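You operate a simulated robot arm through the tools that you are given. There is no shell and no other tool. Be economical: measure what you need, move in short steps, check, and stop when the job is done.

You run a simulated two-armed robot. Do the job below in one go: nothing can be reset, and whatever is moved stays where it is left.

TASK
Pick up the white torque driver with one hand, pass it to the other hand and put it on the top of the lock shelf.

It is judged by the outcome, as a careful person would: the job done as asked, and still so three seconds after it is handed in. It fails if anything else is knocked over, pushed out of place, dropped, spilled or broken.

THE ROBOT
Two 7-joint arms with two-finger parallel grippers on one trunk, on a base that drives. Base frame: it is fixed to the floor where the robot stands at the start and does not move with it; the origin is under the middle of the robot, x ahead of it, y to its left, z up. Lengths are in m, angles in degrees, forces in N, time in s.
The left shoulder is at the start at [0.062, 0.196, 1.154], the right one opposite. With the tool pointing down near the work surface each hand reaches from about 0.28 to 0.72 m from the robot's upright axis, wherever it stands, measured 20 degrees to its own side. Places, roughly: top of the lock shelf (34x18 cm) [-0.44, -0.82, 0.98]. Payload 1.57 kg a hand.
The TCP of each hand is the grasp point between the finger pads, 0.03 m short of the fingertips. In the tool frame z runs along the fingers and y along their closing line. The gripper opens to 0.11 m. The fingers are 0.024 m wide and 0.012 m thick; the gripper's body (0.048 by 0.112 m) begins 0.078 m behind the TCP.
Orientation is told as [roll, pitch, yaw] about the base's x, y, z axes, in that order, counted from this pose: with the fingers straight down and closing along the base's y, the tool's x points along the base's -x, its y along +y and its z along -z.

THE INTERFACE
- The arms move only by the tool arm_command. It takes "left_motion", "right_motion" or both (then of equal length, played together; a hand with none holds still); each is a list of rows, each a list of 3 entries, a list of its own where there are three numbers: the gripper command, from -1 (fully open) to 1 (shut), values between in proportion, then the shift along the base's x, y, z in m, then the turn, a rotation vector about the base's x, y, z in degrees. In form: [[claw, [x, y, z], [ax, ay, az]], ...]. A call has 1 to 12 rows; each row shifts and turns the commanded pose from where the row before left it. Rows are played at 5 a second. More than 0.05 m and 8.6 degrees between two rows, or a gripper value outside its range, and nothing of the call is played. A pose out of reach is approached as far as the arm can. The call stops where the force on the tool passes 40 N (or 10 N more than at its start, if that is more) or the arm is blocked; 0.2 s more then pass. Each finger travels about 0.072 m/s and halts on what it meets, pressing with about 35 N; the grip force reading is that of the motor and also rises with nothing between the fingers. The clock runs only during rows and for 0.2 s after the last one: add rows that do not move to give the fingers time. The reply holds the time, the measured pose of the TCP, the force on the tool along the base axes, the opening and the grip force, in the units named above and with some noise, with the torque about the TCP (base axes, N m) and any sound that the robot's microphone picked up.
- Cameras (640 x 400 px; columns grow to the right, rows downward): "scene" is now at [0.0638, -0.059, 1.7229]; the picture's right is [-0.88, -0.47, 0.00], its down [-0.41, 0.78, -0.46] and it looks along [0.22, -0.41, -0.89] (base axes); focal length 269 px, centre (320, 200). "left" rides on the left gripper at [0.07, -0.016, -0.141] in its tool frame; the picture's right is [0.23, 0.97, 0.00], its down [-0.85, 0.20, -0.48] and it looks along [-0.47, 0.11, 0.88] (tool axes); focal length 222 px, centre (320, 200). "right" rides on the right gripper at [0.07, 0.016, -0.141] in its tool frame; the picture's right is [-0.23, 0.97, 0.00], its down [-0.85, -0.20, -0.48] and it looks along [-0.47, -0.11, 0.88] (tool axes); focal length 222 px, centre (320, 200). There is no depth. A picture from a camera that has moved, and an enlarged one, comes with that camera's place and axes in the base frame and with its lens.
- camera(camera): a new picture of that camera. The clock stands still meanwhile.
- slide_trunk(by): slides the trunk up (or, below 0, down) by that many m; the arms and the scene camera ride with it, the base frame stays. It gives what a move gives, with no picture.
- base_move(legs): drives the robot by 1 to 6 legs, each [ahead, left, turn to the left] in m, m and degrees, along the robot's own axes; the way and the turn of a leg run together, so that a leg with both is an arc; at most 1.5 m and 180 degrees a leg. The arms and the cameras ride along, it lands a little off, and it stops where it bumps. It gives what a move gives.
- aim_head(pan, tilt): turns the head with the scene camera to pan (to the left, within 86 degrees either way) and tilt (down, from -29 to 69), counted from straight ahead of the robot. It gives what a move gives.
- zoom(camera, box): a new picture of the part [left, top, right, bottom] of that camera's present view, enlarged. The clock stands still meanwhile.
- job_done(): hands the job in; it is judged then, once.

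Go step by step. Nothing tells you exact positions but the pictures and the camera data: compare them with the known pose of the tool, close in by small moves and look again before you grip or let go. The budget is 120 turns and 92 pictures, counting those below and the enlarged ones. Unless the task says otherwise, let go and move clear before handing in.

The tools are called after "Request:" by a JSON object that holds its "op" and its "data". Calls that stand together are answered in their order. arm_command: Moves the arms, as the interface text tells. Its arguments: {"type":"object","properties":{"left_motion":{"type":"array","items":{"type":"array"}},"right_motion":{"type":"array","items":{"type":"array"}}},"required":[]} The other tools are called the same way: slide_trunk (by) slides the trunk up or down; base_move (legs) drives the base; aim_head (pan, tilt) turns the head that bears the scene camera; camera (camera) takes a picture; zoom (camera, box) takes an enlarged picture of a part of a camera's view; job_done () hands the job in.

At the start:

```text
clock: 0.0
left_eef_pos: [0.4503, -0.0119, 1.2524]
left_orientation: [0.0, 0.1, -0.1]
left_wrist_force: [0.0, -0.4, -0.3]
left_ft_torque: [0.02, -0.01, 0.04]
left_width: 0.1099
left_grasp_force: 0.0
right_eef_pos: [0.2847, -0.3504, 1.2521]
right_orientation: [0.2, 0.1, 0.0]
right_wrist_force: [0.2, 0.6, 0.2]
right_ft_torque: [-0.02, -0.01, 0.02]
right_width: 0.1099
right_grasp_force: 0.1
trunk travel left (down, up): [-0.75, 0.24]
robot x, y, heading: [-0.0019, 0.0018, 0.1]
head pan, tilt: [-62.2, 62.4]
```

scene: 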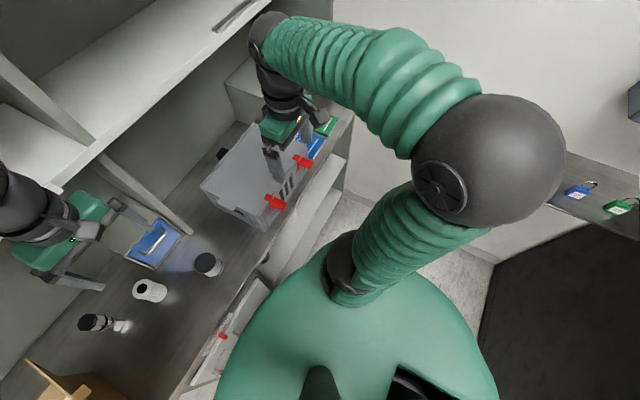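
right: 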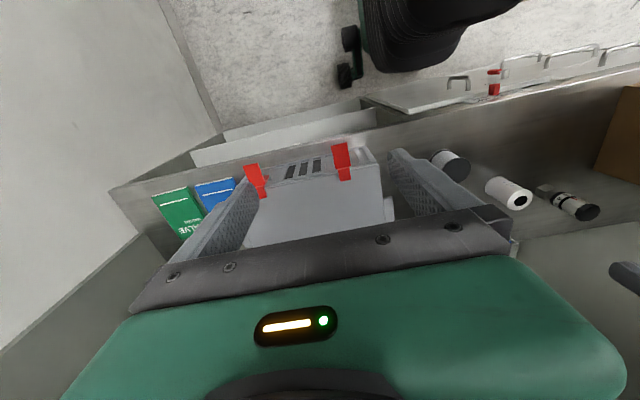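
left: 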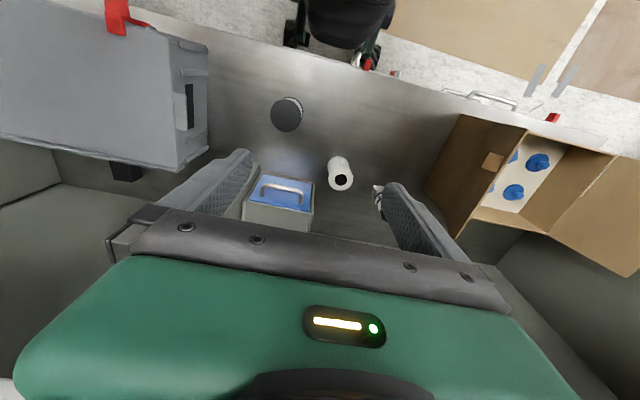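

I see a bench ahead with a few small items (a dark puck, a white cylinder, a dark/silver tool), a grey case, and a lock shelf on the right wall. I'll look closer from the head camera first.

Request:
{"op": "aim_head", "data": {"pan": 0, "tilt": 55}}

Request:
{"op": "camera", "data": {"camera": "scene"}}

Request:
{"op": "zoom", "data": {"camera": "left", "box": [240, 80, 440, 220]}}

Request:
{"op": "zoom", "data": {"camera": "right", "box": [400, 130, 640, 280]}}

```text
clock: 1.3
left_eef_pos: [0.4505, -0.0128, 1.2512]
left_orientation: [0.0, 0.0, -0.1]
left_wrist_force: [-0.7, -0.3, 0.2]
left_ft_torque: [0.01, -0.01, -0.03]
left_width: 0.1101
left_grasp_force: 0.1
right_eef_pos: [0.2831, -0.3506, 1.2518]
right_orientation: [0.1, 0.0, -0.1]
right_wrist_force: [-0.1, -0.5, 0.3]
right_ft_torque: [0.01, 0.01, 0.03]
right_width: 0.1101
right_grasp_force: 0.2
trunk travel left (down, up): [-0.75, 0.24]
robot x, y, heading: [-0.0023, 0.003, 0.1]
head pan, tilt: [0.0, 55.0]
```

```text
88 pictures are left
camera scene: at [0.1061, -0.0025, 1.7317], right [0.0, -1.0, 0.0], down [-0.82, 0.0, -0.57], along [0.57, 0.0, -0.82], focal length 269 px, centre (320, 200)
```

scene: 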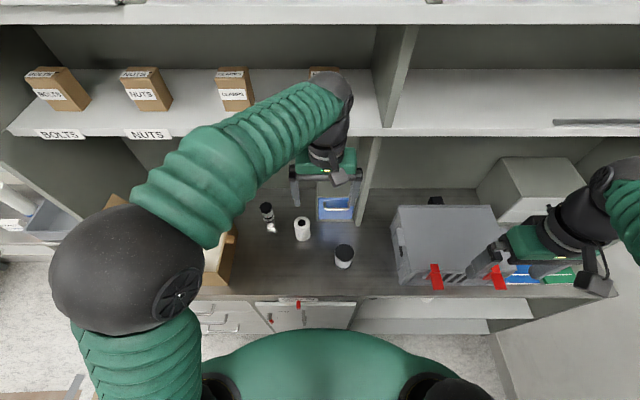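

```text
2.86 times, centred on (340, 150) of left
camera zoom: at [0.3805, -0.0278, 1.3918], right [-0.23, 0.97, 0.0], down [0.86, 0.2, 0.48], along [0.47, 0.11, -0.88], focal length 635 px, centre (263, 343)
```

zoom: 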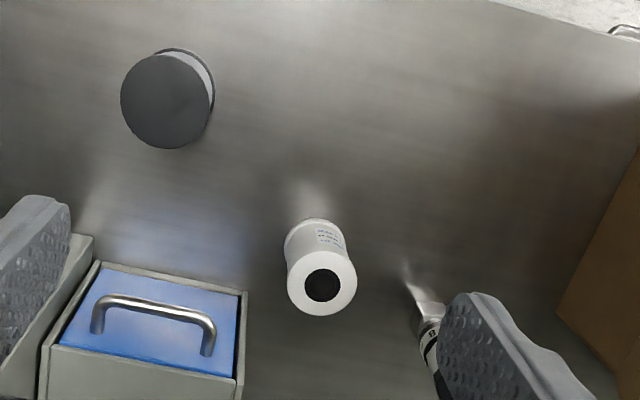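

```text
2.67 times, centred on (520, 205) of right
camera zoom: at [0.2145, -0.3343, 1.3927], right [0.23, 0.97, 0.0], down [0.86, -0.2, 0.48], along [0.47, -0.11, -0.88], focal length 592 px, centre (-213, 187)
```

zoom: 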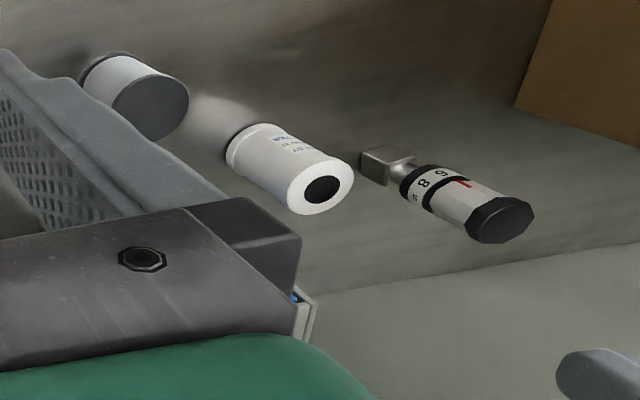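

The item with the numbered dial, a metal foot and a black cap looks like the torque driver; I'll zoom in to be sure and look at the lock shelf.

Request:
{"op": "zoom", "data": {"camera": "scene", "box": [230, 170, 370, 280]}}

Request:
{"op": "aim_head", "data": {"pan": -86, "tilt": 40}}

Request:
{"op": "camera", "data": {"camera": "scene"}}

```text
3.64 times, centred on (300, 225) of scene
camera zoom: at [0.1061, -0.0025, 1.7317], right [0.0, -1.0, 0.0], down [-0.82, 0.0, -0.57], along [0.57, 0.0, -0.82], focal length 978 px, centre (393, 109)
```

zoom: 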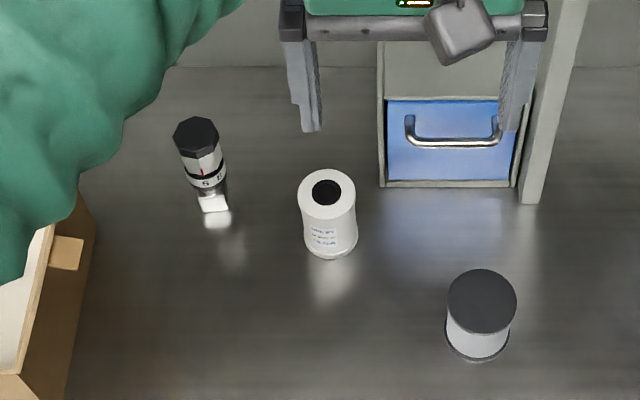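

```text
clock: 2.9
left_eef_pos: [0.4508, -0.0127, 1.2524]
left_orientation: [0.0, -0.1, -0.1]
left_wrist_force: [0.1, 0.4, 0.1]
left_ft_torque: [0.03, 0.01, 0.02]
left_width: 0.11
left_grasp_force: 0.0
right_eef_pos: [0.2845, -0.3504, 1.2529]
right_orientation: [0.1, -0.1, -0.1]
right_wrist_force: [0.7, 0.8, 0.0]
right_ft_torque: [-0.03, 0.01, -0.02]
right_width: 0.11
right_grasp_force: 0.0
trunk travel left (down, up): [-0.75, 0.24]
robot x, y, heading: [0.0002, 0.0009, 0.1]
head pan, tilt: [-85.9, 40.0]
```

```text
84 pictures are left
camera scene: at [0.04, -0.0874, 1.7524], right [-1.0, -0.07, 0.0], down [-0.05, 0.64, -0.77], along [0.05, -0.76, -0.64], focal length 269 px, centre (320, 200)
```

scene: 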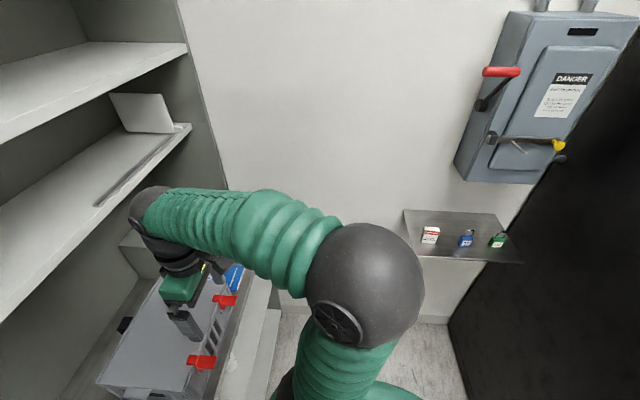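

The dial tool (white body, black cap, metal foot) stands upright at about (0.61, 0.18), foot on the bench at z≈0.845, top ≈0.97. I'll bring the left hand back and tilt its fingers forward, ready for a low side grasp, then look.

Request:
{"op": "arm_command", "data": {"left_motion": [[-1, [-0.01, 0.025, 0], [0, -8.1, 0]], [-1, [-0.01, 0.025, 0], [0, -8.1, 0]], [-1, [-0.01, 0.025, -0.02], [0, -8.1, 0]], [-1, [-0.01, 0.025, -0.03], [0, -8.1, 0]], [-1, [-0.01, 0.025, -0.03], [0, -8.1, 0]], [-1, [-0.01, 0.025, -0.03], [0, -8.1, 0]], [-1, [-0.01, 0.025, -0.03], [0, -8.1, 0]], [-1, [0, 0.02, -0.03], [0, -8.1, 0]], [-1, [0, 0, 0], [0, 0, 0]]]}}

Request:
{"op": "camera", "data": {"camera": "left"}}

Request:
{"op": "aim_head", "data": {"pan": 10, "tilt": 55}}

Request:
{"op": "camera", "data": {"camera": "scene"}}

```text
clock: 4.9
left_eef_pos: [0.5145, 0.134, 1.1221]
left_orientation: [-0.2, -65.0, 0.1]
left_wrist_force: [-0.6, 0.8, 0.5]
left_ft_torque: [0.0, 0.01, -0.02]
left_width: 0.1103
left_grasp_force: 0.2
left hand out of reach, approached as far as the arm can: row 5, 6, 7, 8
right_eef_pos: [0.2804, -0.3489, 1.2536]
right_orientation: [0.0, -0.2, 0.0]
right_wrist_force: [-0.4, -0.3, -0.4]
right_ft_torque: [0.01, -0.01, -0.02]
right_width: 0.1099
right_grasp_force: 0.0
trunk travel left (down, up): [-0.75, 0.24]
robot x, y, heading: [-0.0011, 0.0, -0.5]
head pan, tilt: [-85.9, 40.0]
```

```text
83 pictures are left
camera left: at [0.3571, 0.1188, 1.1173], right [-0.1, 0.97, -0.21], down [-0.07, 0.2, 0.98], along [0.99, 0.11, 0.05], focal length 222 px, centre (320, 200)
```

left: 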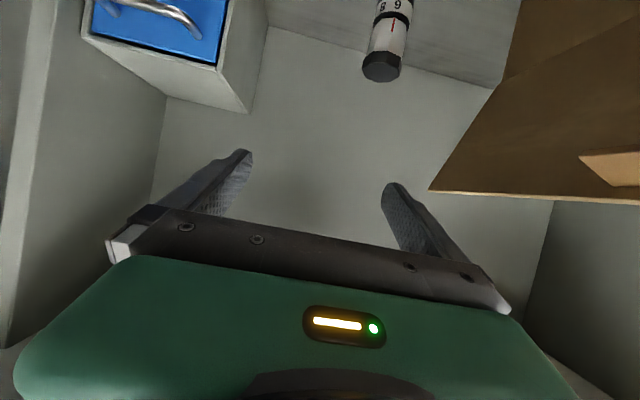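

```text
clock: 6.6
left_eef_pos: [0.516, 0.1327, 1.1209]
left_orientation: [0.1, -64.7, -0.1]
left_wrist_force: [0.0, -0.1, -0.1]
left_ft_torque: [0.01, 0.0, -0.02]
left_width: 0.1101
left_grasp_force: 0.1
right_eef_pos: [0.2823, -0.3501, 1.2527]
right_orientation: [0.1, 0.1, 0.0]
right_wrist_force: [0.0, 0.1, 0.3]
right_ft_torque: [0.01, 0.03, 0.04]
right_width: 0.11
right_grasp_force: 0.0
trunk travel left (down, up): [-0.75, 0.24]
robot x, y, heading: [0.0012, 0.0006, 0.1]
head pan, tilt: [10.0, 55.0]
```

```text
82 pictures are left
camera scene: at [0.1052, 0.0111, 1.7317], right [0.17, -0.98, 0.0], down [-0.81, -0.14, -0.57], along [0.56, 0.1, -0.82], focal length 269 px, centre (320, 200)
```

scene: 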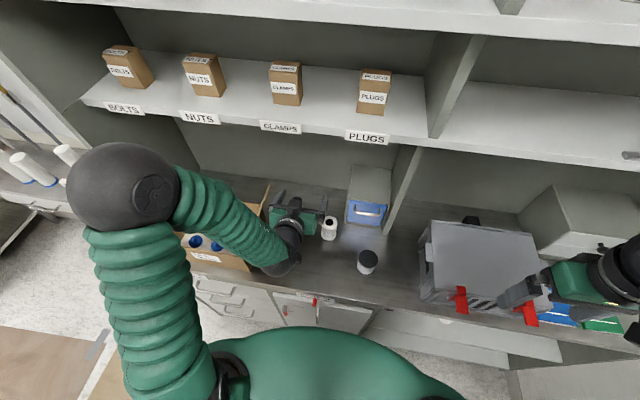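

The arm is too folded there; I'll back the base up a bit to give the left arm room, then line up in y and lower.

Request:
{"op": "base_move", "data": {"legs": [[-0.13, 0, 0]]}}

Request:
{"op": "arm_command", "data": {"left_motion": [[-1, [0, 0, 0], [0, 0, 0]]]}}

```text
clock: 7.9
left_eef_pos: [0.3921, 0.1328, 1.1202]
left_orientation: [0.0, -64.5, 0.0]
left_wrist_force: [-0.5, 0.2, -0.2]
left_ft_torque: [-0.01, -0.04, 0.0]
left_width: 0.1099
left_grasp_force: 0.0
right_eef_pos: [0.1583, -0.3501, 1.2511]
right_orientation: [0.0, 0.1, 0.1]
right_wrist_force: [-0.8, -0.3, 1.2]
right_ft_torque: [0.02, 0.01, -0.02]
right_width: 0.1099
right_grasp_force: 0.1
trunk travel left (down, up): [-0.75, 0.24]
robot x, y, heading: [-0.1266, 0.0, 0.1]
head pan, tilt: [10.0, 55.0]
```

```text
clock: 8.3
left_eef_pos: [0.3865, 0.1336, 1.1225]
left_orientation: [0.0, -64.7, 0.0]
left_wrist_force: [1.4, 1.0, 0.0]
left_ft_torque: [0.02, -0.01, 0.0]
left_width: 0.11
left_grasp_force: 0.2
right_eef_pos: [0.1547, -0.3499, 1.2511]
right_orientation: [0.0, -0.1, 0.1]
right_wrist_force: [0.8, 0.2, -0.1]
right_ft_torque: [-0.01, -0.02, 0.02]
right_width: 0.1101
right_grasp_force: 0.0
trunk travel left (down, up): [-0.75, 0.24]
robot x, y, heading: [-0.1282, -0.0018, -0.1]
head pan, tilt: [10.0, 55.0]
```

Now I move the left hand forward and across to line up with the driver, staying short of it and above.

Request:
{"op": "arm_command", "data": {"left_motion": [[-0.6, [0.03, 0.02, 0], [0, 0, 0]], [-0.3, [0.03, 0.02, 0], [0, 0, 0]], [-0.3, [0.03, 0.01, -0.02], [0, 0, 0]], [-0.3, [0, 0, -0.03], [0, 0, 0]], [-0.3, [0, 0, -0.03], [0, 0, 0]], [-0.3, [0, 0, -0.03], [0, 0, 0]], [-0.3, [0, 0, 0], [0, 0, 0]]]}}

Request:
{"op": "camera", "data": {"camera": "left"}}

Request:
{"op": "camera", "data": {"camera": "scene"}}

```text
clock: 9.9
left_eef_pos: [0.4788, 0.1847, 1.0905]
left_orientation: [-0.1, -64.8, 0.1]
left_wrist_force: [-0.9, -1.2, -0.2]
left_ft_torque: [0.01, 0.01, 0.02]
left_width: 0.0716
left_grasp_force: 0.0
left hand out of reach, approached as far as the arm can: row 4, 5, 6
right_eef_pos: [0.1554, -0.3479, 1.252]
right_orientation: [-0.1, 0.0, 0.1]
right_wrist_force: [0.5, 0.5, 0.7]
right_ft_torque: [-0.05, 0.0, 0.02]
right_width: 0.1099
right_grasp_force: 0.0
trunk travel left (down, up): [-0.75, 0.24]
robot x, y, heading: [-0.1323, -0.0001, 0.2]
head pan, tilt: [10.0, 55.0]
```

```text
81 pictures are left
camera left: at [0.3202, 0.1688, 1.0855], right [-0.1, 0.97, -0.21], down [-0.07, 0.2, 0.98], along [0.99, 0.11, 0.05], focal length 222 px, centre (320, 200)
```

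left: 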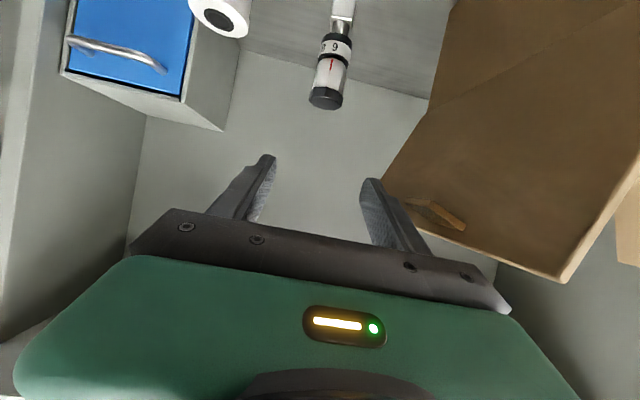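

```text
80 pictures are left
camera scene: at [-0.0222, 0.013, 1.7316], right [0.17, -0.98, 0.0], down [-0.81, -0.14, -0.57], along [0.56, 0.1, -0.82], focal length 269 px, centre (320, 200)
```

scene: 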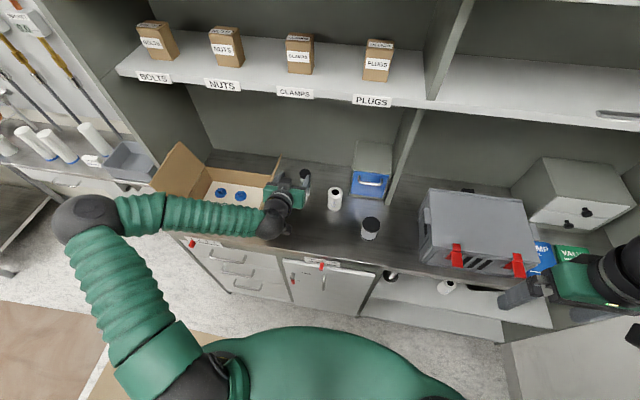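

The elbow sits out over the cardboard box, so I'll use a steeper 45° tilt and a straighter arm: move the hand forward and up above the driver, then check where the forearm goes.

Request:
{"op": "arm_command", "data": {"left_motion": [[-0.3, [0.02, 0, 0.01], [0, 6.6, 0]], [-0.3, [0.02, 0, 0], [0, 6.6, 0]], [-0.3, [0.02, 0, 0], [0, 6.6, 0]], [-0.3, [0, 0, 0], [0, 0, 0]]]}}

Request:
{"op": "camera", "data": {"camera": "left"}}

Request:
{"op": "camera", "data": {"camera": "scene"}}

Request:
{"op": "camera", "data": {"camera": "right"}}

```text
clock: 10.9
left_eef_pos: [0.5382, 0.1842, 1.1009]
left_orientation: [-0.1, -45.0, 0.0]
left_wrist_force: [0.0, 0.0, 0.0]
left_ft_torque: [0.0, 0.02, 0.03]
left_width: 0.0713
left_grasp_force: 0.1
right_eef_pos: [0.1534, -0.3477, 1.2534]
right_orientation: [0.0, 0.1, 0.1]
right_wrist_force: [0.1, -0.4, 0.5]
right_ft_torque: [-0.01, -0.03, 0.02]
right_width: 0.1102
right_grasp_force: 0.0
trunk travel left (down, up): [-0.75, 0.24]
robot x, y, heading: [-0.1265, -0.0027, -0.2]
head pan, tilt: [10.0, 55.0]
```

```text
79 pictures are left
camera left: at [0.3894, 0.1693, 1.1496], right [-0.16, 0.97, -0.16], down [0.27, 0.2, 0.94], along [0.95, 0.11, -0.29], focal length 222 px, centre (320, 200)
```

left: 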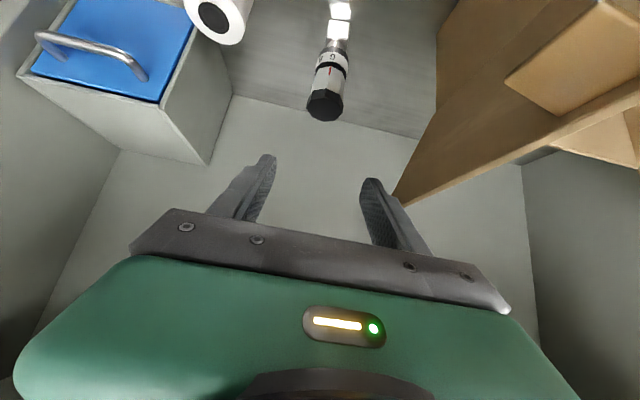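

```text
78 pictures are left
camera scene: at [-0.0228, 0.0124, 1.7317], right [0.17, -0.98, 0.0], down [-0.81, -0.14, -0.57], along [0.56, 0.1, -0.82], focal length 269 px, centre (320, 200)
```

scene: 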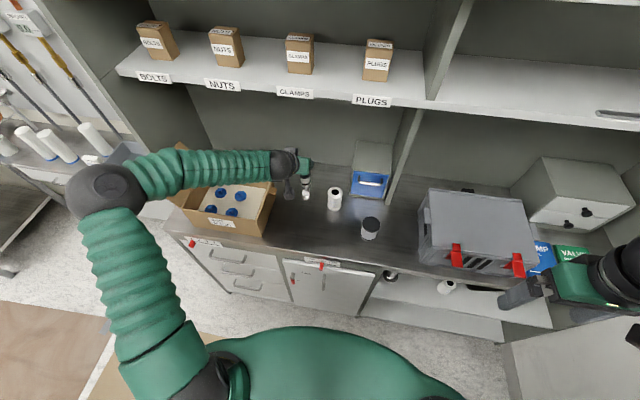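

```text
77 pictures are left
camera right: at [0.0851, -0.3324, 1.3934], right [0.23, 0.97, 0.0], down [0.85, -0.2, 0.48], along [0.47, -0.11, -0.88], focal length 222 px, centre (320, 200)
```

right: 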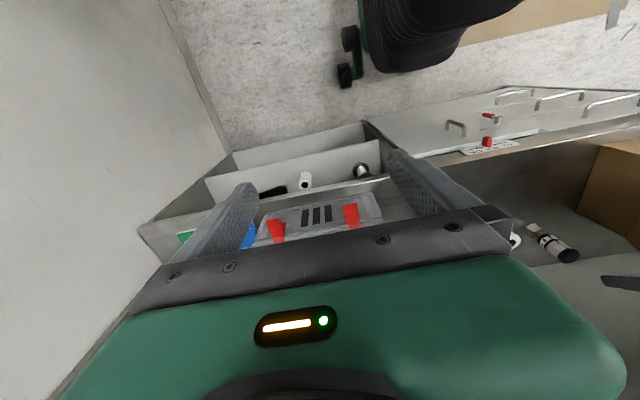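

The left forearm would have to come down over the box, so I'll swap roles: right hand picks (its elbow passes over clear bench), left hand receives and places. First I stow the left arm, then shift the base left.

Request:
{"op": "arm_command", "data": {"left_motion": [[-0.3, [-0.04, 0, 0.03], [0, 0, 0]], [-0.3, [-0.04, 0, 0.03], [0, 8, 0]], [-0.5, [-0.04, 0, 0.03], [0, 8, 0]], [-0.8, [-0.04, -0.01, 0.03], [0, 8, 0]], [-1, [-0.03, -0.01, 0.03], [0, 8, 0]], [-1, [-0.03, -0.01, 0], [0, 8, 0]], [-1, [-0.02, -0.01, 0], [0, 5, 0]], [-1, [-0.01, 0, 0], [0, 0, 0]]]}}

Request:
{"op": "aim_head", "data": {"pan": 60, "tilt": 40}}

Request:
{"op": "camera", "data": {"camera": "scene"}}

```text
refused: row 4 steps farther than a row can; nothing moved
```

```text
clock: 12.1
left_eef_pos: [0.5385, 0.1836, 1.0993]
left_orientation: [0.0, -45.0, 0.0]
left_wrist_force: [-0.2, -1.3, 0.0]
left_ft_torque: [-0.05, 0.0, 0.03]
left_width: 0.0714
left_grasp_force: 0.1
right_eef_pos: [0.1556, -0.3483, 1.2522]
right_orientation: [0.0, -0.1, 0.1]
right_wrist_force: [-0.3, 0.1, 0.9]
right_ft_torque: [-0.01, 0.02, 0.0]
right_width: 0.1101
right_grasp_force: 0.0
trunk travel left (down, up): [-0.75, 0.24]
robot x, y, heading: [-0.1318, 0.0019, -0.3]
head pan, tilt: [60.0, 40.0]
```

```text
76 pictures are left
camera scene: at [-0.0508, 0.073, 1.7524], right [0.87, -0.5, 0.0], down [-0.32, -0.56, -0.77], along [0.38, 0.66, -0.64], focal length 269 px, centre (320, 200)
```

scene: 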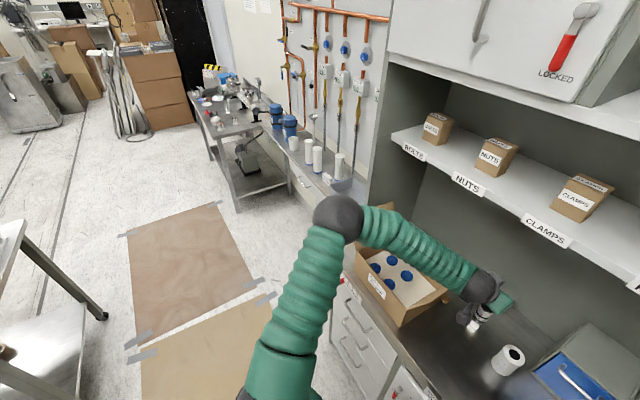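

The left side floor is clear. I repeat the stow with smaller steps.

Request:
{"op": "arm_command", "data": {"left_motion": [[-0.3, [-0.035, 0, 0.03], [0, 0, 0]], [-0.3, [-0.035, 0, 0.03], [0, 8, 0]], [-0.5, [-0.035, 0, 0.03], [0, 8, 0]], [-0.8, [-0.035, -0.01, 0.03], [0, 8, 0]], [-1, [-0.035, -0.01, 0.03], [0, 8, 0]], [-1, [-0.035, -0.01, 0], [0, 8, 0]], [-1, [-0.03, -0.01, 0], [0, 5, 0]], [-1, [-0.02, 0, 0], [0, 0, 0]]]}}

Request:
{"op": "base_move", "data": {"legs": [[0, 0.33, 0]]}}

Request:
{"op": "aim_head", "data": {"pan": -15, "tilt": 55}}

Request:
{"op": "camera", "data": {"camera": "scene"}}

```text
clock: 13.9
left_eef_pos: [0.2746, 0.1425, 1.2512]
left_orientation: [0.0, -0.1, 0.0]
left_wrist_force: [-0.4, 0.8, -0.6]
left_ft_torque: [-0.04, -0.02, -0.04]
left_width: 0.1099
left_grasp_force: 0.0
right_eef_pos: [0.1525, -0.3496, 1.2531]
right_orientation: [0.0, -0.2, 0.1]
right_wrist_force: [-0.5, 0.0, 0.8]
right_ft_torque: [-0.01, -0.01, -0.02]
right_width: 0.1099
right_grasp_force: 0.0
trunk travel left (down, up): [-0.75, 0.24]
robot x, y, heading: [-0.1264, -0.0013, 0.1]
head pan, tilt: [60.0, 40.0]
```

```text
clock: 16.1
left_eef_pos: [0.2772, 0.4619, 1.2515]
left_orientation: [0.7, 0.0, -0.1]
left_wrist_force: [-0.7, -1.3, -0.8]
left_ft_torque: [0.05, 0.02, 0.0]
left_width: 0.1101
left_grasp_force: 0.0
right_eef_pos: [0.155, -0.0309, 1.2496]
right_orientation: [0.4, 0.0, 0.1]
right_wrist_force: [-0.3, -0.2, -0.2]
right_ft_torque: [0.05, -0.03, 0.0]
right_width: 0.1101
right_grasp_force: 0.0
trunk travel left (down, up): [-0.75, 0.24]
robot x, y, heading: [-0.1298, 0.3314, 0.1]
head pan, tilt: [60.0, 40.0]
```

```text
clock: 17.6
left_eef_pos: [0.277, 0.4749, 1.2512]
left_orientation: [0.0, 0.0, 0.0]
left_wrist_force: [0.4, 0.5, 0.6]
left_ft_torque: [0.02, -0.02, -0.02]
left_width: 0.1101
left_grasp_force: 0.1
right_eef_pos: [0.1532, -0.0174, 1.2531]
right_orientation: [-0.1, 0.0, 0.1]
right_wrist_force: [-0.4, 0.0, 0.0]
right_ft_torque: [0.02, 0.03, 0.0]
right_width: 0.1101
right_grasp_force: 0.1
trunk travel left (down, up): [-0.75, 0.24]
robot x, y, heading: [-0.1289, 0.3311, -0.0]
head pan, tilt: [-15.0, 55.0]
```

```text
75 pictures are left
camera scene: at [-0.025, 0.3118, 1.7317], right [-0.26, -0.97, 0.0], down [-0.79, 0.21, -0.57], along [0.55, -0.15, -0.82], focal length 269 px, centre (320, 200)
```

scene: 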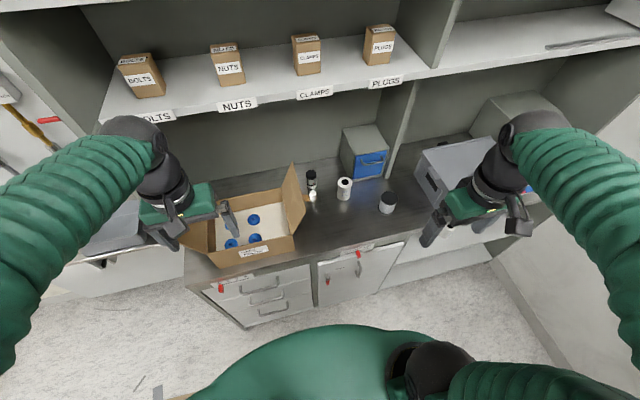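

Good view; the right arm can come in over clear bench. I swing the right hand to a 45° pre-grasp pose back from and above the driver.

Request:
{"op": "arm_command", "data": {"right_motion": [[-1, [0.032, 0.0195, 0], [0, -5, 0]], [-1, [0.032, 0.0195, 0], [0, -5, 0]], [-1, [0.032, 0.0195, 0], [0, -5, 0]], [-0.6, [0.032, 0.0195, -0.015], [0, -5, 0]], [-0.3, [0.032, 0.0195, -0.02], [0, -5, 0]], [-0.3, [0.032, 0.0195, -0.02], [0, -5, 0]], [-0.3, [0.032, 0.0195, -0.02], [0, -5, 0]], [-0.3, [0.032, 0.0195, -0.02], [0, -5, 0]], [-0.3, [0.032, 0.0195, -0.02], [0, -5, 0]], [-0.3, [0.032, 0.0215, -0.02], [0, 0, 0]], [-0.3, [0, 0, 0], [0, 0, 0]]]}}

Request:
{"op": "camera", "data": {"camera": "right"}}

Request:
{"op": "camera", "data": {"camera": "scene"}}

```text
clock: 19.9
left_eef_pos: [0.2764, 0.4766, 1.251]
left_orientation: [-0.2, -0.1, 0.0]
left_wrist_force: [0.3, 0.1, -0.6]
left_ft_torque: [0.0, -0.02, 0.0]
left_width: 0.1099
left_grasp_force: 0.1
right_eef_pos: [0.4747, 0.1795, 1.1182]
right_orientation: [-0.2, -45.1, 0.1]
right_wrist_force: [0.4, 0.2, 1.1]
right_ft_torque: [-0.01, 0.02, -0.01]
right_width: 0.0718
right_grasp_force: 0.1
trunk travel left (down, up): [-0.75, 0.24]
robot x, y, heading: [-0.1277, 0.3308, 0.5]
head pan, tilt: [-15.0, 55.0]
```

```text
74 pictures are left
camera right: at [0.3261, 0.1965, 1.1674], right [0.16, 0.97, 0.16], down [0.26, -0.2, 0.94], along [0.95, -0.11, -0.29], focal length 222 px, centre (320, 200)
```

right: 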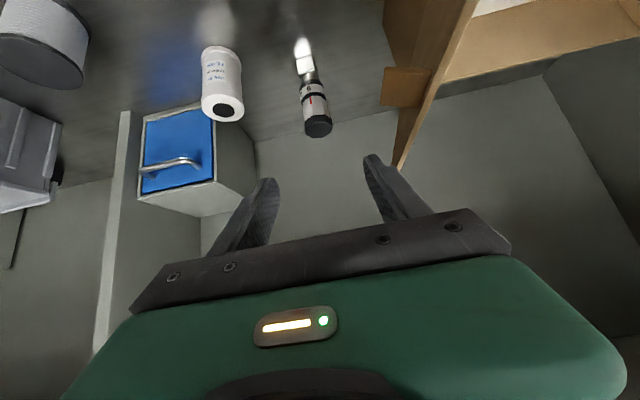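

```text
73 pictures are left
camera scene: at [-0.0243, 0.3129, 1.7317], right [-0.26, -0.97, 0.0], down [-0.79, 0.21, -0.57], along [0.55, -0.15, -0.82], focal length 269 px, centre (320, 200)
```

scene: 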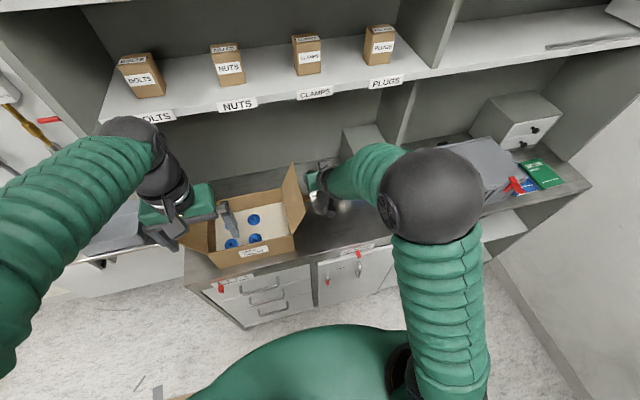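

Driver axis at about (0.612, 0.179). I zoom to see its profile before choosing the grip height.

Request:
{"op": "zoom", "data": {"camera": "right", "box": [260, 20, 400, 150]}}

```text
3.08 times, centred on (330, 85) of right
camera zoom: at [0.3261, 0.1965, 1.1674], right [0.16, 0.97, 0.16], down [0.26, -0.2, 0.94], along [0.95, -0.11, -0.29], focal length 684 px, centre (289, 554)
```

zoom: 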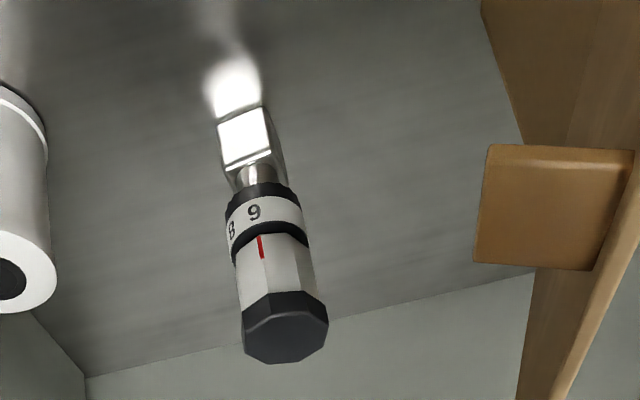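

Profile: foot 0.845–0.88, dial 0.895–0.93, handle, cap 0.955–0.975, about 4 cm wide. I'll grip at the dial (z≈0.908), leaving the cap for the left hand; first step in along the approach line.

Request:
{"op": "arm_command", "data": {"right_motion": [[-0.3, [0.015, 0, -0.04], [0, 0, 0]], [-0.3, [0.015, 0, -0.04], [0, 0, 0]], [-0.3, [0.014, 0, -0.036], [0, 0, 0]], [-0.3, [0.025, 0, -0.025], [0, 0, 0]], [-0.3, [0, 0, 0], [0, 0, 0]]]}}

Request:
{"op": "camera", "data": {"camera": "right"}}

Request:
{"op": "camera", "data": {"camera": "scene"}}

```text
clock: 20.6
left_eef_pos: [0.276, 0.4738, 1.2516]
left_orientation: [-0.1, -0.2, -0.1]
left_wrist_force: [0.6, 0.4, 1.1]
left_ft_torque: [-0.01, -0.01, 0.01]
left_width: 0.1101
left_grasp_force: 0.0
right_eef_pos: [0.5026, 0.1776, 1.0507]
right_orientation: [0.0, -45.9, -0.3]
right_wrist_force: [-1.2, -0.8, 1.8]
right_ft_torque: [0.12, 0.09, 0.16]
right_width: 0.0715
right_grasp_force: 0.1
trunk travel left (down, up): [-0.75, 0.24]
robot x, y, heading: [-0.1289, 0.3274, 0.2]
head pan, tilt: [-15.0, 55.0]
stopped in row 3 (right hand): the force on the tool passed its limit at 120 N (the readings are from after the stop); the commanded pose is now the measured one
```

```text
71 pictures are left
camera right: at [0.3538, 0.1944, 1.0986], right [0.16, 0.97, 0.16], down [0.25, -0.2, 0.95], along [0.95, -0.11, -0.28], focal length 222 px, centre (320, 200)
```

right: 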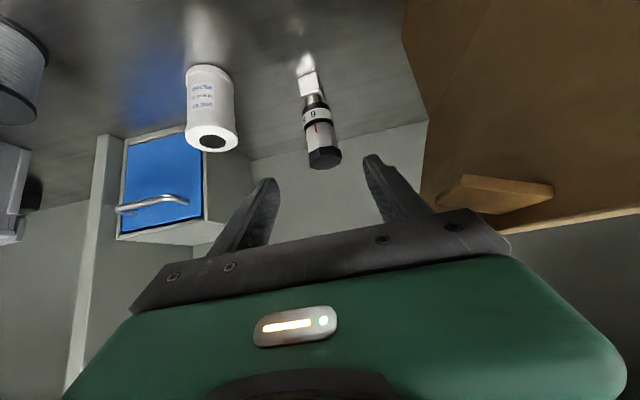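

```text
70 pictures are left
camera scene: at [-0.0266, 0.3103, 1.7317], right [-0.26, -0.97, 0.0], down [-0.79, 0.21, -0.57], along [0.55, -0.15, -0.82], focal length 269 px, centre (320, 200)
```

scene: 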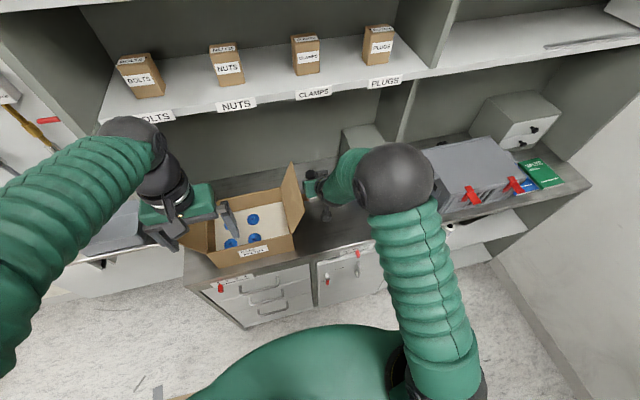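

Something was touched on the way (a brief 120 N). I'll look closely before moving: the box flap with its tab is close on the left of the hand.

Request:
{"op": "zoom", "data": {"camera": "scene", "box": [250, 130, 410, 240]}}

Request:
{"op": "camera", "data": {"camera": "left"}}

Request:
{"op": "zoom", "data": {"camera": "right", "box": [340, 100, 600, 260]}}

```text
3.64 times, centred on (330, 185) of scene
camera zoom: at [-0.0266, 0.3103, 1.7317], right [-0.26, -0.97, 0.0], down [-0.79, 0.21, -0.57], along [0.55, -0.15, -0.82], focal length 978 px, centre (284, 254)
```

zoom: 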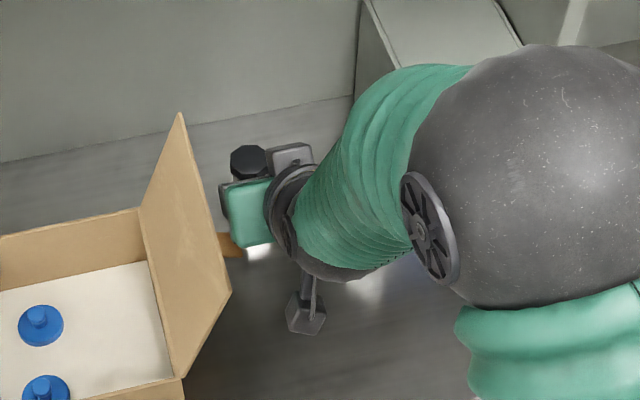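

```text
68 pictures are left
camera left: at [0.2046, 0.4592, 1.3902], right [-0.23, 0.97, 0.0], down [0.85, 0.2, 0.48], along [0.47, 0.11, -0.88], focal length 222 px, centre (320, 200)
```

left: 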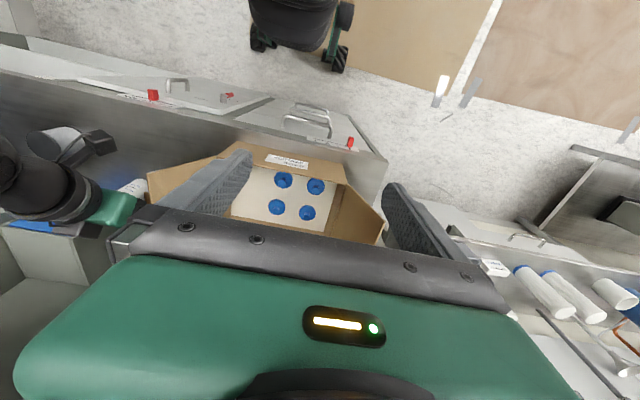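

```text
2.46 times, centred on (470, 180) of right
camera zoom: at [0.3538, 0.1944, 1.0986], right [0.16, 0.97, 0.16], down [0.25, -0.2, 0.95], along [0.95, -0.11, -0.28], focal length 547 px, centre (-49, 249)
```

zoom: 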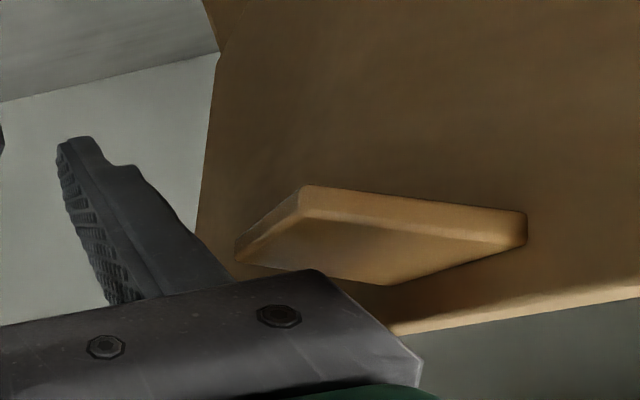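

The right gripper's left corner brushed the box flap's tab (at about x 0.43, y 0.22, z 1.08). I'll back off to the right and up, yaw the hand 15° so it passes clear, and check that nothing shifted.

Request:
{"op": "arm_command", "data": {"right_motion": [[-0.3, [0, -0.04, 0.0], [0, 0, 0]], [-0.3, [-0.02, 0, 0.02], [0, 0, 7.5]], [-0.3, [-0.028, 0, 0.003], [0, 0, 7.5]], [-0.3, [0, 0, 0], [0, 0, 0]]]}}

Request:
{"op": "camera", "data": {"camera": "right"}}

Request:
{"op": "zoom", "data": {"camera": "scene", "box": [170, 130, 410, 290]}}

```text
clock: 21.6
left_eef_pos: [0.2773, 0.4751, 1.249]
left_orientation: [-0.2, 0.0, 0.1]
left_wrist_force: [-0.3, -0.1, 0.4]
left_ft_torque: [-0.03, -0.02, 0.03]
left_width: 0.1099
left_grasp_force: 0.0
right_eef_pos: [0.4592, 0.1376, 1.0723]
right_orientation: [0.1, -45.7, 14.9]
right_wrist_force: [0.5, 0.2, 0.2]
right_ft_torque: [-0.04, 0.0, 0.01]
right_width: 0.0716
right_grasp_force: 0.0
trunk travel left (down, up): [-0.75, 0.24]
robot x, y, heading: [-0.1318, 0.3297, 0.1]
head pan, tilt: [-15.0, 55.0]
```

```text
66 pictures are left
camera right: at [0.3105, 0.1148, 1.121], right [-0.1, 0.98, 0.16], down [0.3, -0.13, 0.95], along [0.95, 0.14, -0.28], focal length 222 px, centre (320, 200)
```

right: 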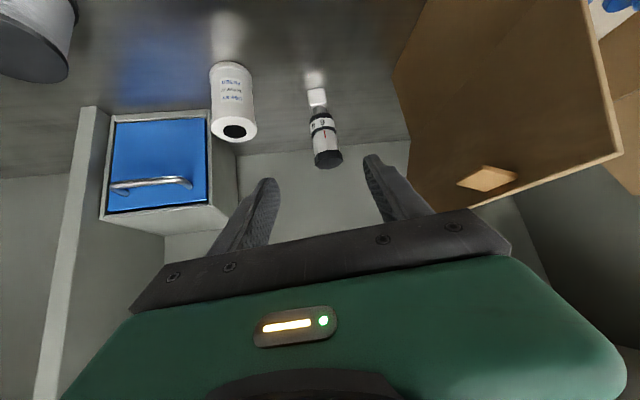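

```text
2.50 times, centred on (290, 210) of scene
camera zoom: at [-0.022, 0.3112, 1.7315], right [-0.26, -0.97, 0.0], down [-0.79, 0.21, -0.57], along [0.55, -0.15, -0.82], focal length 672 px, centre (395, 175)
```

zoom: 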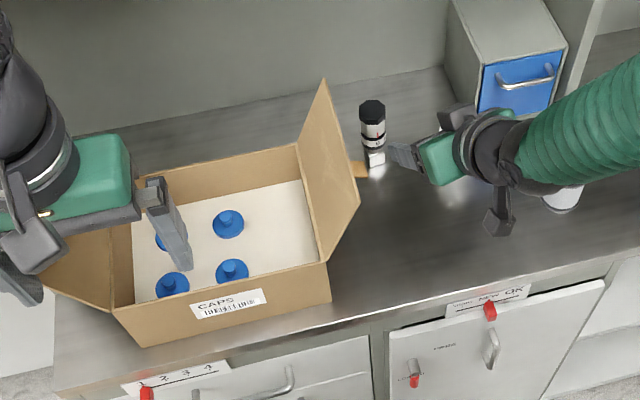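

The driver axis reads (0.612, 0.182), and the flap is now well clear. I advance along the tool axis two-thirds of the way and check.

Request:
{"op": "arm_command", "data": {"right_motion": [[-0.3, [0.0241, 0.0071, -0.026], [0, 0, 0]], [-0.3, [0.0241, 0.0071, -0.026], [0, 0, 0]], [-0.3, [0.0241, 0.0071, -0.026], [0, 0, 0]], [-0.3, [0, 0, 0], [0, 0, 0]]]}}

Request:
{"op": "camera", "data": {"camera": "right"}}

Request:
{"op": "zoom", "data": {"camera": "scene", "box": [170, 130, 410, 290]}}

```text
clock: 22.6
left_eef_pos: [0.2752, 0.4753, 1.2501]
left_orientation: [-0.1, 0.0, -0.1]
left_wrist_force: [-0.4, -0.2, 0.4]
left_ft_torque: [-0.01, -0.01, 0.01]
left_width: 0.1099
left_grasp_force: 0.1
right_eef_pos: [0.5289, 0.1584, 0.9957]
right_orientation: [0.0, -45.8, 14.6]
right_wrist_force: [-0.5, -0.6, -0.2]
right_ft_torque: [0.01, -0.01, 0.02]
right_width: 0.0718
right_grasp_force: 0.1
trunk travel left (down, up): [-0.75, 0.24]
robot x, y, heading: [-0.1309, 0.3285, 0.3]
head pan, tilt: [-15.0, 55.0]
```

```text
64 pictures are left
camera right: at [0.3806, 0.1367, 1.0437], right [-0.09, 0.98, 0.16], down [0.3, -0.13, 0.95], along [0.95, 0.14, -0.28], focal length 222 px, centre (320, 200)
```

right: 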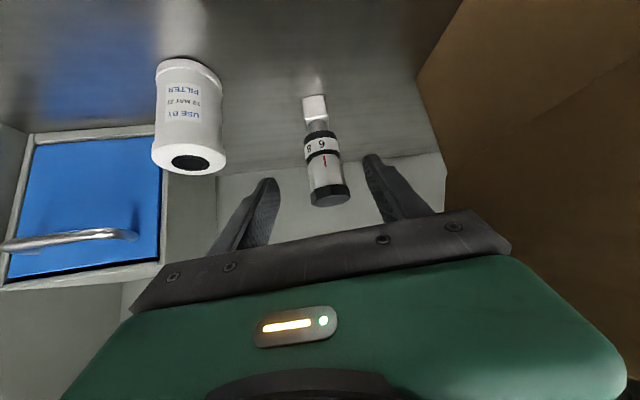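

```text
2.50 times, centred on (290, 210) of scene
camera zoom: at [-0.0245, 0.3113, 1.7317], right [-0.26, -0.97, 0.0], down [-0.79, 0.21, -0.57], along [0.55, -0.15, -0.82], focal length 672 px, centre (395, 175)
```

zoom: 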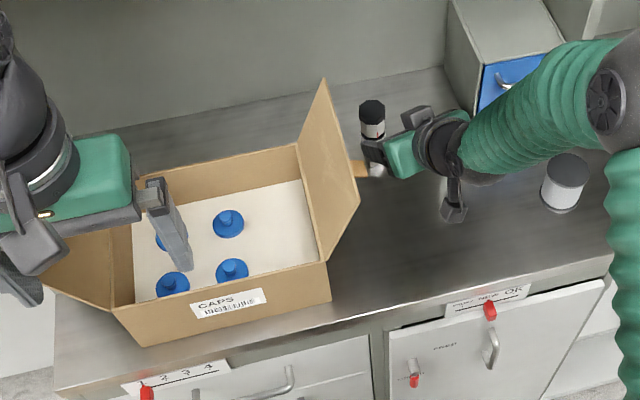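

All aligned (y 0.1815), bottle margin about 1.7 cm. I go in the rest of the way.

Request:
{"op": "arm_command", "data": {"right_motion": [[-0.3, [0.025, 0.0073, -0.026], [0, 0, 0]], [-0.3, [0.025, 0.0073, -0.026], [0, 0, 0]], [-0.3, [0.025, 0.007, -0.026], [0, 0, 0]], [-0.3, [0, 0, 0], [0, 0, 0]]]}}

Request:
{"op": "camera", "data": {"camera": "right"}}

```text
clock: 23.6
left_eef_pos: [0.2762, 0.4746, 1.2498]
left_orientation: [-0.2, -0.1, 0.0]
left_wrist_force: [-0.2, 0.7, -0.5]
left_ft_torque: [-0.03, -0.01, 0.01]
left_width: 0.1102
left_grasp_force: 0.1
right_eef_pos: [0.6044, 0.1805, 0.9175]
right_orientation: [-0.1, -45.8, 14.7]
right_wrist_force: [0.2, 0.1, -0.3]
right_ft_torque: [0.0, 0.02, 0.0]
right_width: 0.0715
right_grasp_force: 0.1
trunk travel left (down, up): [-0.75, 0.24]
robot x, y, heading: [-0.1309, 0.3284, -0.0]
head pan, tilt: [-15.0, 55.0]
```

```text
62 pictures are left
camera right: at [0.4558, 0.1579, 0.9656], right [-0.09, 0.98, 0.16], down [0.3, -0.13, 0.95], along [0.95, 0.14, -0.28], focal length 222 px, centre (320, 200)
```

right: 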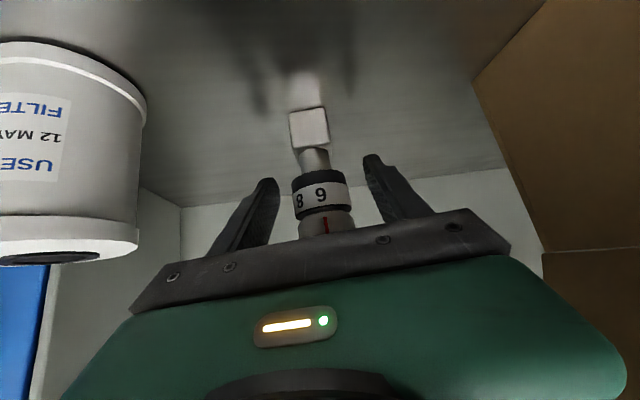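

The dial sits between the pads. I close the fingers.

Request:
{"op": "arm_command", "data": {"right_motion": [[0.2, [0, 0, 0], [0, 0, 0]], [0.5, [0, 0, 0], [0, 0, 0]], [0.8, [0, 0, 0], [0, 0, 0]], [1, [0, 0, 0], [0, 0, 0]], [1, [0, 0, 0], [0, 0, 0]]]}}

Request:
{"op": "camera", "data": {"camera": "right"}}

```text
clock: 24.8
left_eef_pos: [0.2768, 0.4744, 1.2493]
left_orientation: [-0.1, 0.0, 0.0]
left_wrist_force: [-0.1, -0.1, 0.0]
left_ft_torque: [0.0, 0.0, -0.01]
left_width: 0.1101
left_grasp_force: 0.0
right_eef_pos: [0.6043, 0.1809, 0.9181]
right_orientation: [0.0, -45.7, 14.7]
right_wrist_force: [-0.6, 0.9, 0.1]
right_ft_torque: [-0.01, -0.01, -0.03]
right_width: 0.0372
right_grasp_force: 34.9
trunk travel left (down, up): [-0.75, 0.24]
robot x, y, heading: [-0.1266, 0.3282, -0.0]
head pan, tilt: [-15.0, 55.0]
```

```text
61 pictures are left
camera right: at [0.4557, 0.1579, 0.9655], right [-0.09, 0.98, 0.16], down [0.3, -0.13, 0.95], along [0.95, 0.14, -0.28], focal length 222 px, centre (320, 200)
```

right: 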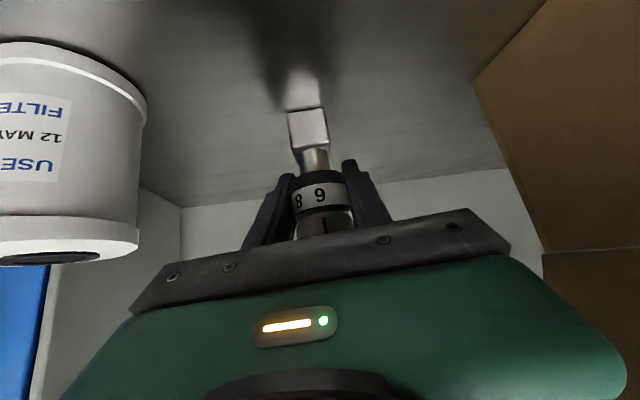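

Gripped (37 mm, 35 N). I lift back along the approach line.

Request:
{"op": "arm_command", "data": {"right_motion": [[1, [0.0, 0, 0.015], [0, 0, 0]], [1, [-0.02, -0.006, 0.028], [0, 0, 0]], [1, [-0.025, -0.0073, 0.028], [0, 0, 0]], [1, [-0.025, -0.0073, 0.028], [0, 0, 0]], [1, [-0.025, -0.0073, 0.028], [0, 0, 0]], [1, [-0.025, -0.0073, 0.028], [0, 0, 0]], [1, [-0.03, -0.01, 0.03], [0, 0, 0]], [1, [-0.03, -0.02, 0.03], [0, 0, 0]], [1, [-0.04, -0.02, 0.01], [0, 0, 0]], [1, [0, 0, 0], [0, 0, 0]]]}}

Request:
{"op": "camera", "data": {"camera": "right"}}

Request:
{"op": "camera", "data": {"camera": "scene"}}

```text
clock: 27.0
left_eef_pos: [0.2776, 0.4732, 1.2503]
left_orientation: [0.0, 0.1, -0.1]
left_wrist_force: [0.1, 0.2, -1.0]
left_ft_torque: [0.01, 0.0, 0.02]
left_width: 0.1098
left_grasp_force: 0.1
right_eef_pos: [0.3853, 0.0942, 1.1412]
right_orientation: [0.1, -45.8, 14.7]
right_wrist_force: [-0.3, 0.0, -2.4]
right_ft_torque: [-0.02, 0.02, -0.02]
right_width: 0.0372
right_grasp_force: 35.3
trunk travel left (down, up): [-0.75, 0.24]
robot x, y, heading: [-0.1275, 0.3291, 0.1]
head pan, tilt: [-15.0, 55.0]
```

```text
60 pictures are left
camera right: at [0.238, 0.0709, 1.1898], right [-0.1, 0.98, 0.16], down [0.3, -0.13, 0.95], along [0.95, 0.14, -0.28], focal length 222 px, centre (320, 200)
```

right: 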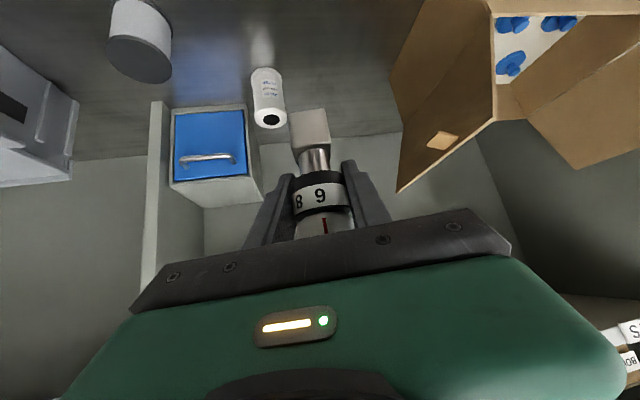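

```text
59 pictures are left
camera scene: at [-0.0232, 0.3091, 1.7315], right [-0.26, -0.97, 0.0], down [-0.79, 0.21, -0.57], along [0.55, -0.15, -0.82], focal length 269 px, centre (320, 200)
```

scene: 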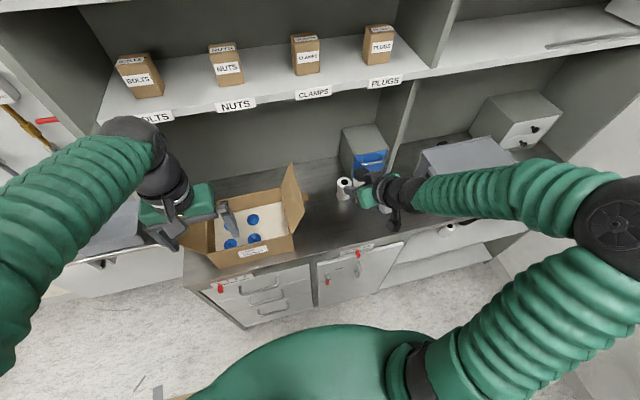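

The driver is up and the bench is undisturbed. Before backing off to open floor, I check both sides behind me.

Request:
{"op": "aim_head", "data": {"pan": -86, "tilt": 25}}

Request:
{"op": "camera", "data": {"camera": "scene"}}

Request:
{"op": "aim_head", "data": {"pan": 86, "tilt": 40}}

Request:
{"op": "camera", "data": {"camera": "scene"}}

```text
clock: 28.4
left_eef_pos: [0.2769, 0.4732, 1.2489]
left_orientation: [-0.1, 0.0, 0.0]
left_wrist_force: [0.2, -0.2, 0.1]
left_ft_torque: [0.01, -0.04, 0.03]
left_width: 0.11
left_grasp_force: 0.0
right_eef_pos: [0.3864, 0.0946, 1.1425]
right_orientation: [0.1, -45.6, 14.8]
right_wrist_force: [0.1, -0.7, -3.3]
right_ft_torque: [0.02, -0.02, 0.02]
right_width: 0.0373
right_grasp_force: 34.8
trunk travel left (down, up): [-0.75, 0.24]
robot x, y, heading: [-0.1317, 0.3304, -0.1]
head pan, tilt: [-85.9, 25.0]
```

```text
58 pictures are left
camera scene: at [-0.0865, 0.2366, 1.7756], right [-1.0, -0.07, 0.0], down [-0.03, 0.42, -0.91], along [0.07, -0.9, -0.42], focal length 269 px, centre (320, 200)
```

scene: 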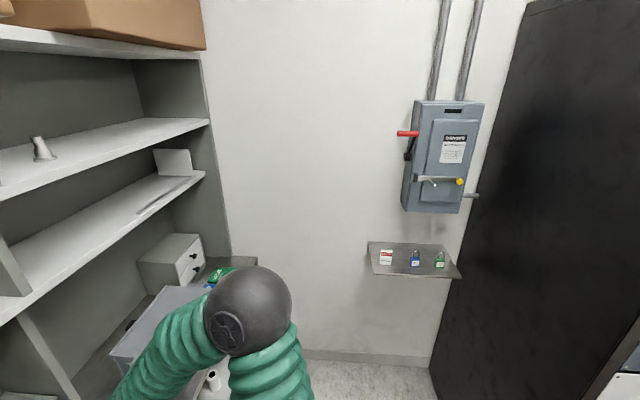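

```text
clock: 31.0
left_eef_pos: [0.2755, 0.4751, 1.2503]
left_orientation: [0.0, -0.1, 0.0]
left_wrist_force: [-0.5, -0.7, -0.5]
left_ft_torque: [-0.03, 0.0, 0.0]
left_width: 0.1101
left_grasp_force: 0.0
right_eef_pos: [0.385, 0.0938, 1.1428]
right_orientation: [0.1, -45.7, 14.8]
right_wrist_force: [-0.9, 0.8, -2.7]
right_ft_torque: [0.01, 0.0, 0.01]
right_width: 0.0374
right_grasp_force: 35.4
trunk travel left (down, up): [-0.75, 0.24]
robot x, y, heading: [-0.1304, 0.3301, 0.1]
head pan, tilt: [85.9, 40.0]
```

```text
57 pictures are left
camera scene: at [-0.0879, 0.4135, 1.7525], right [1.0, -0.07, 0.0], down [-0.05, -0.64, -0.77], along [0.05, 0.76, -0.64], focal length 269 px, centre (320, 200)
```

scene: 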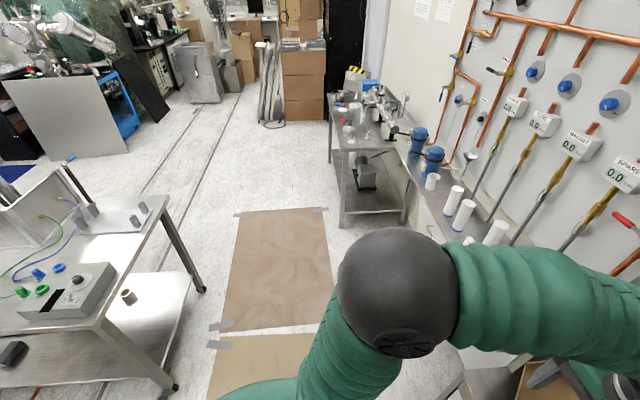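

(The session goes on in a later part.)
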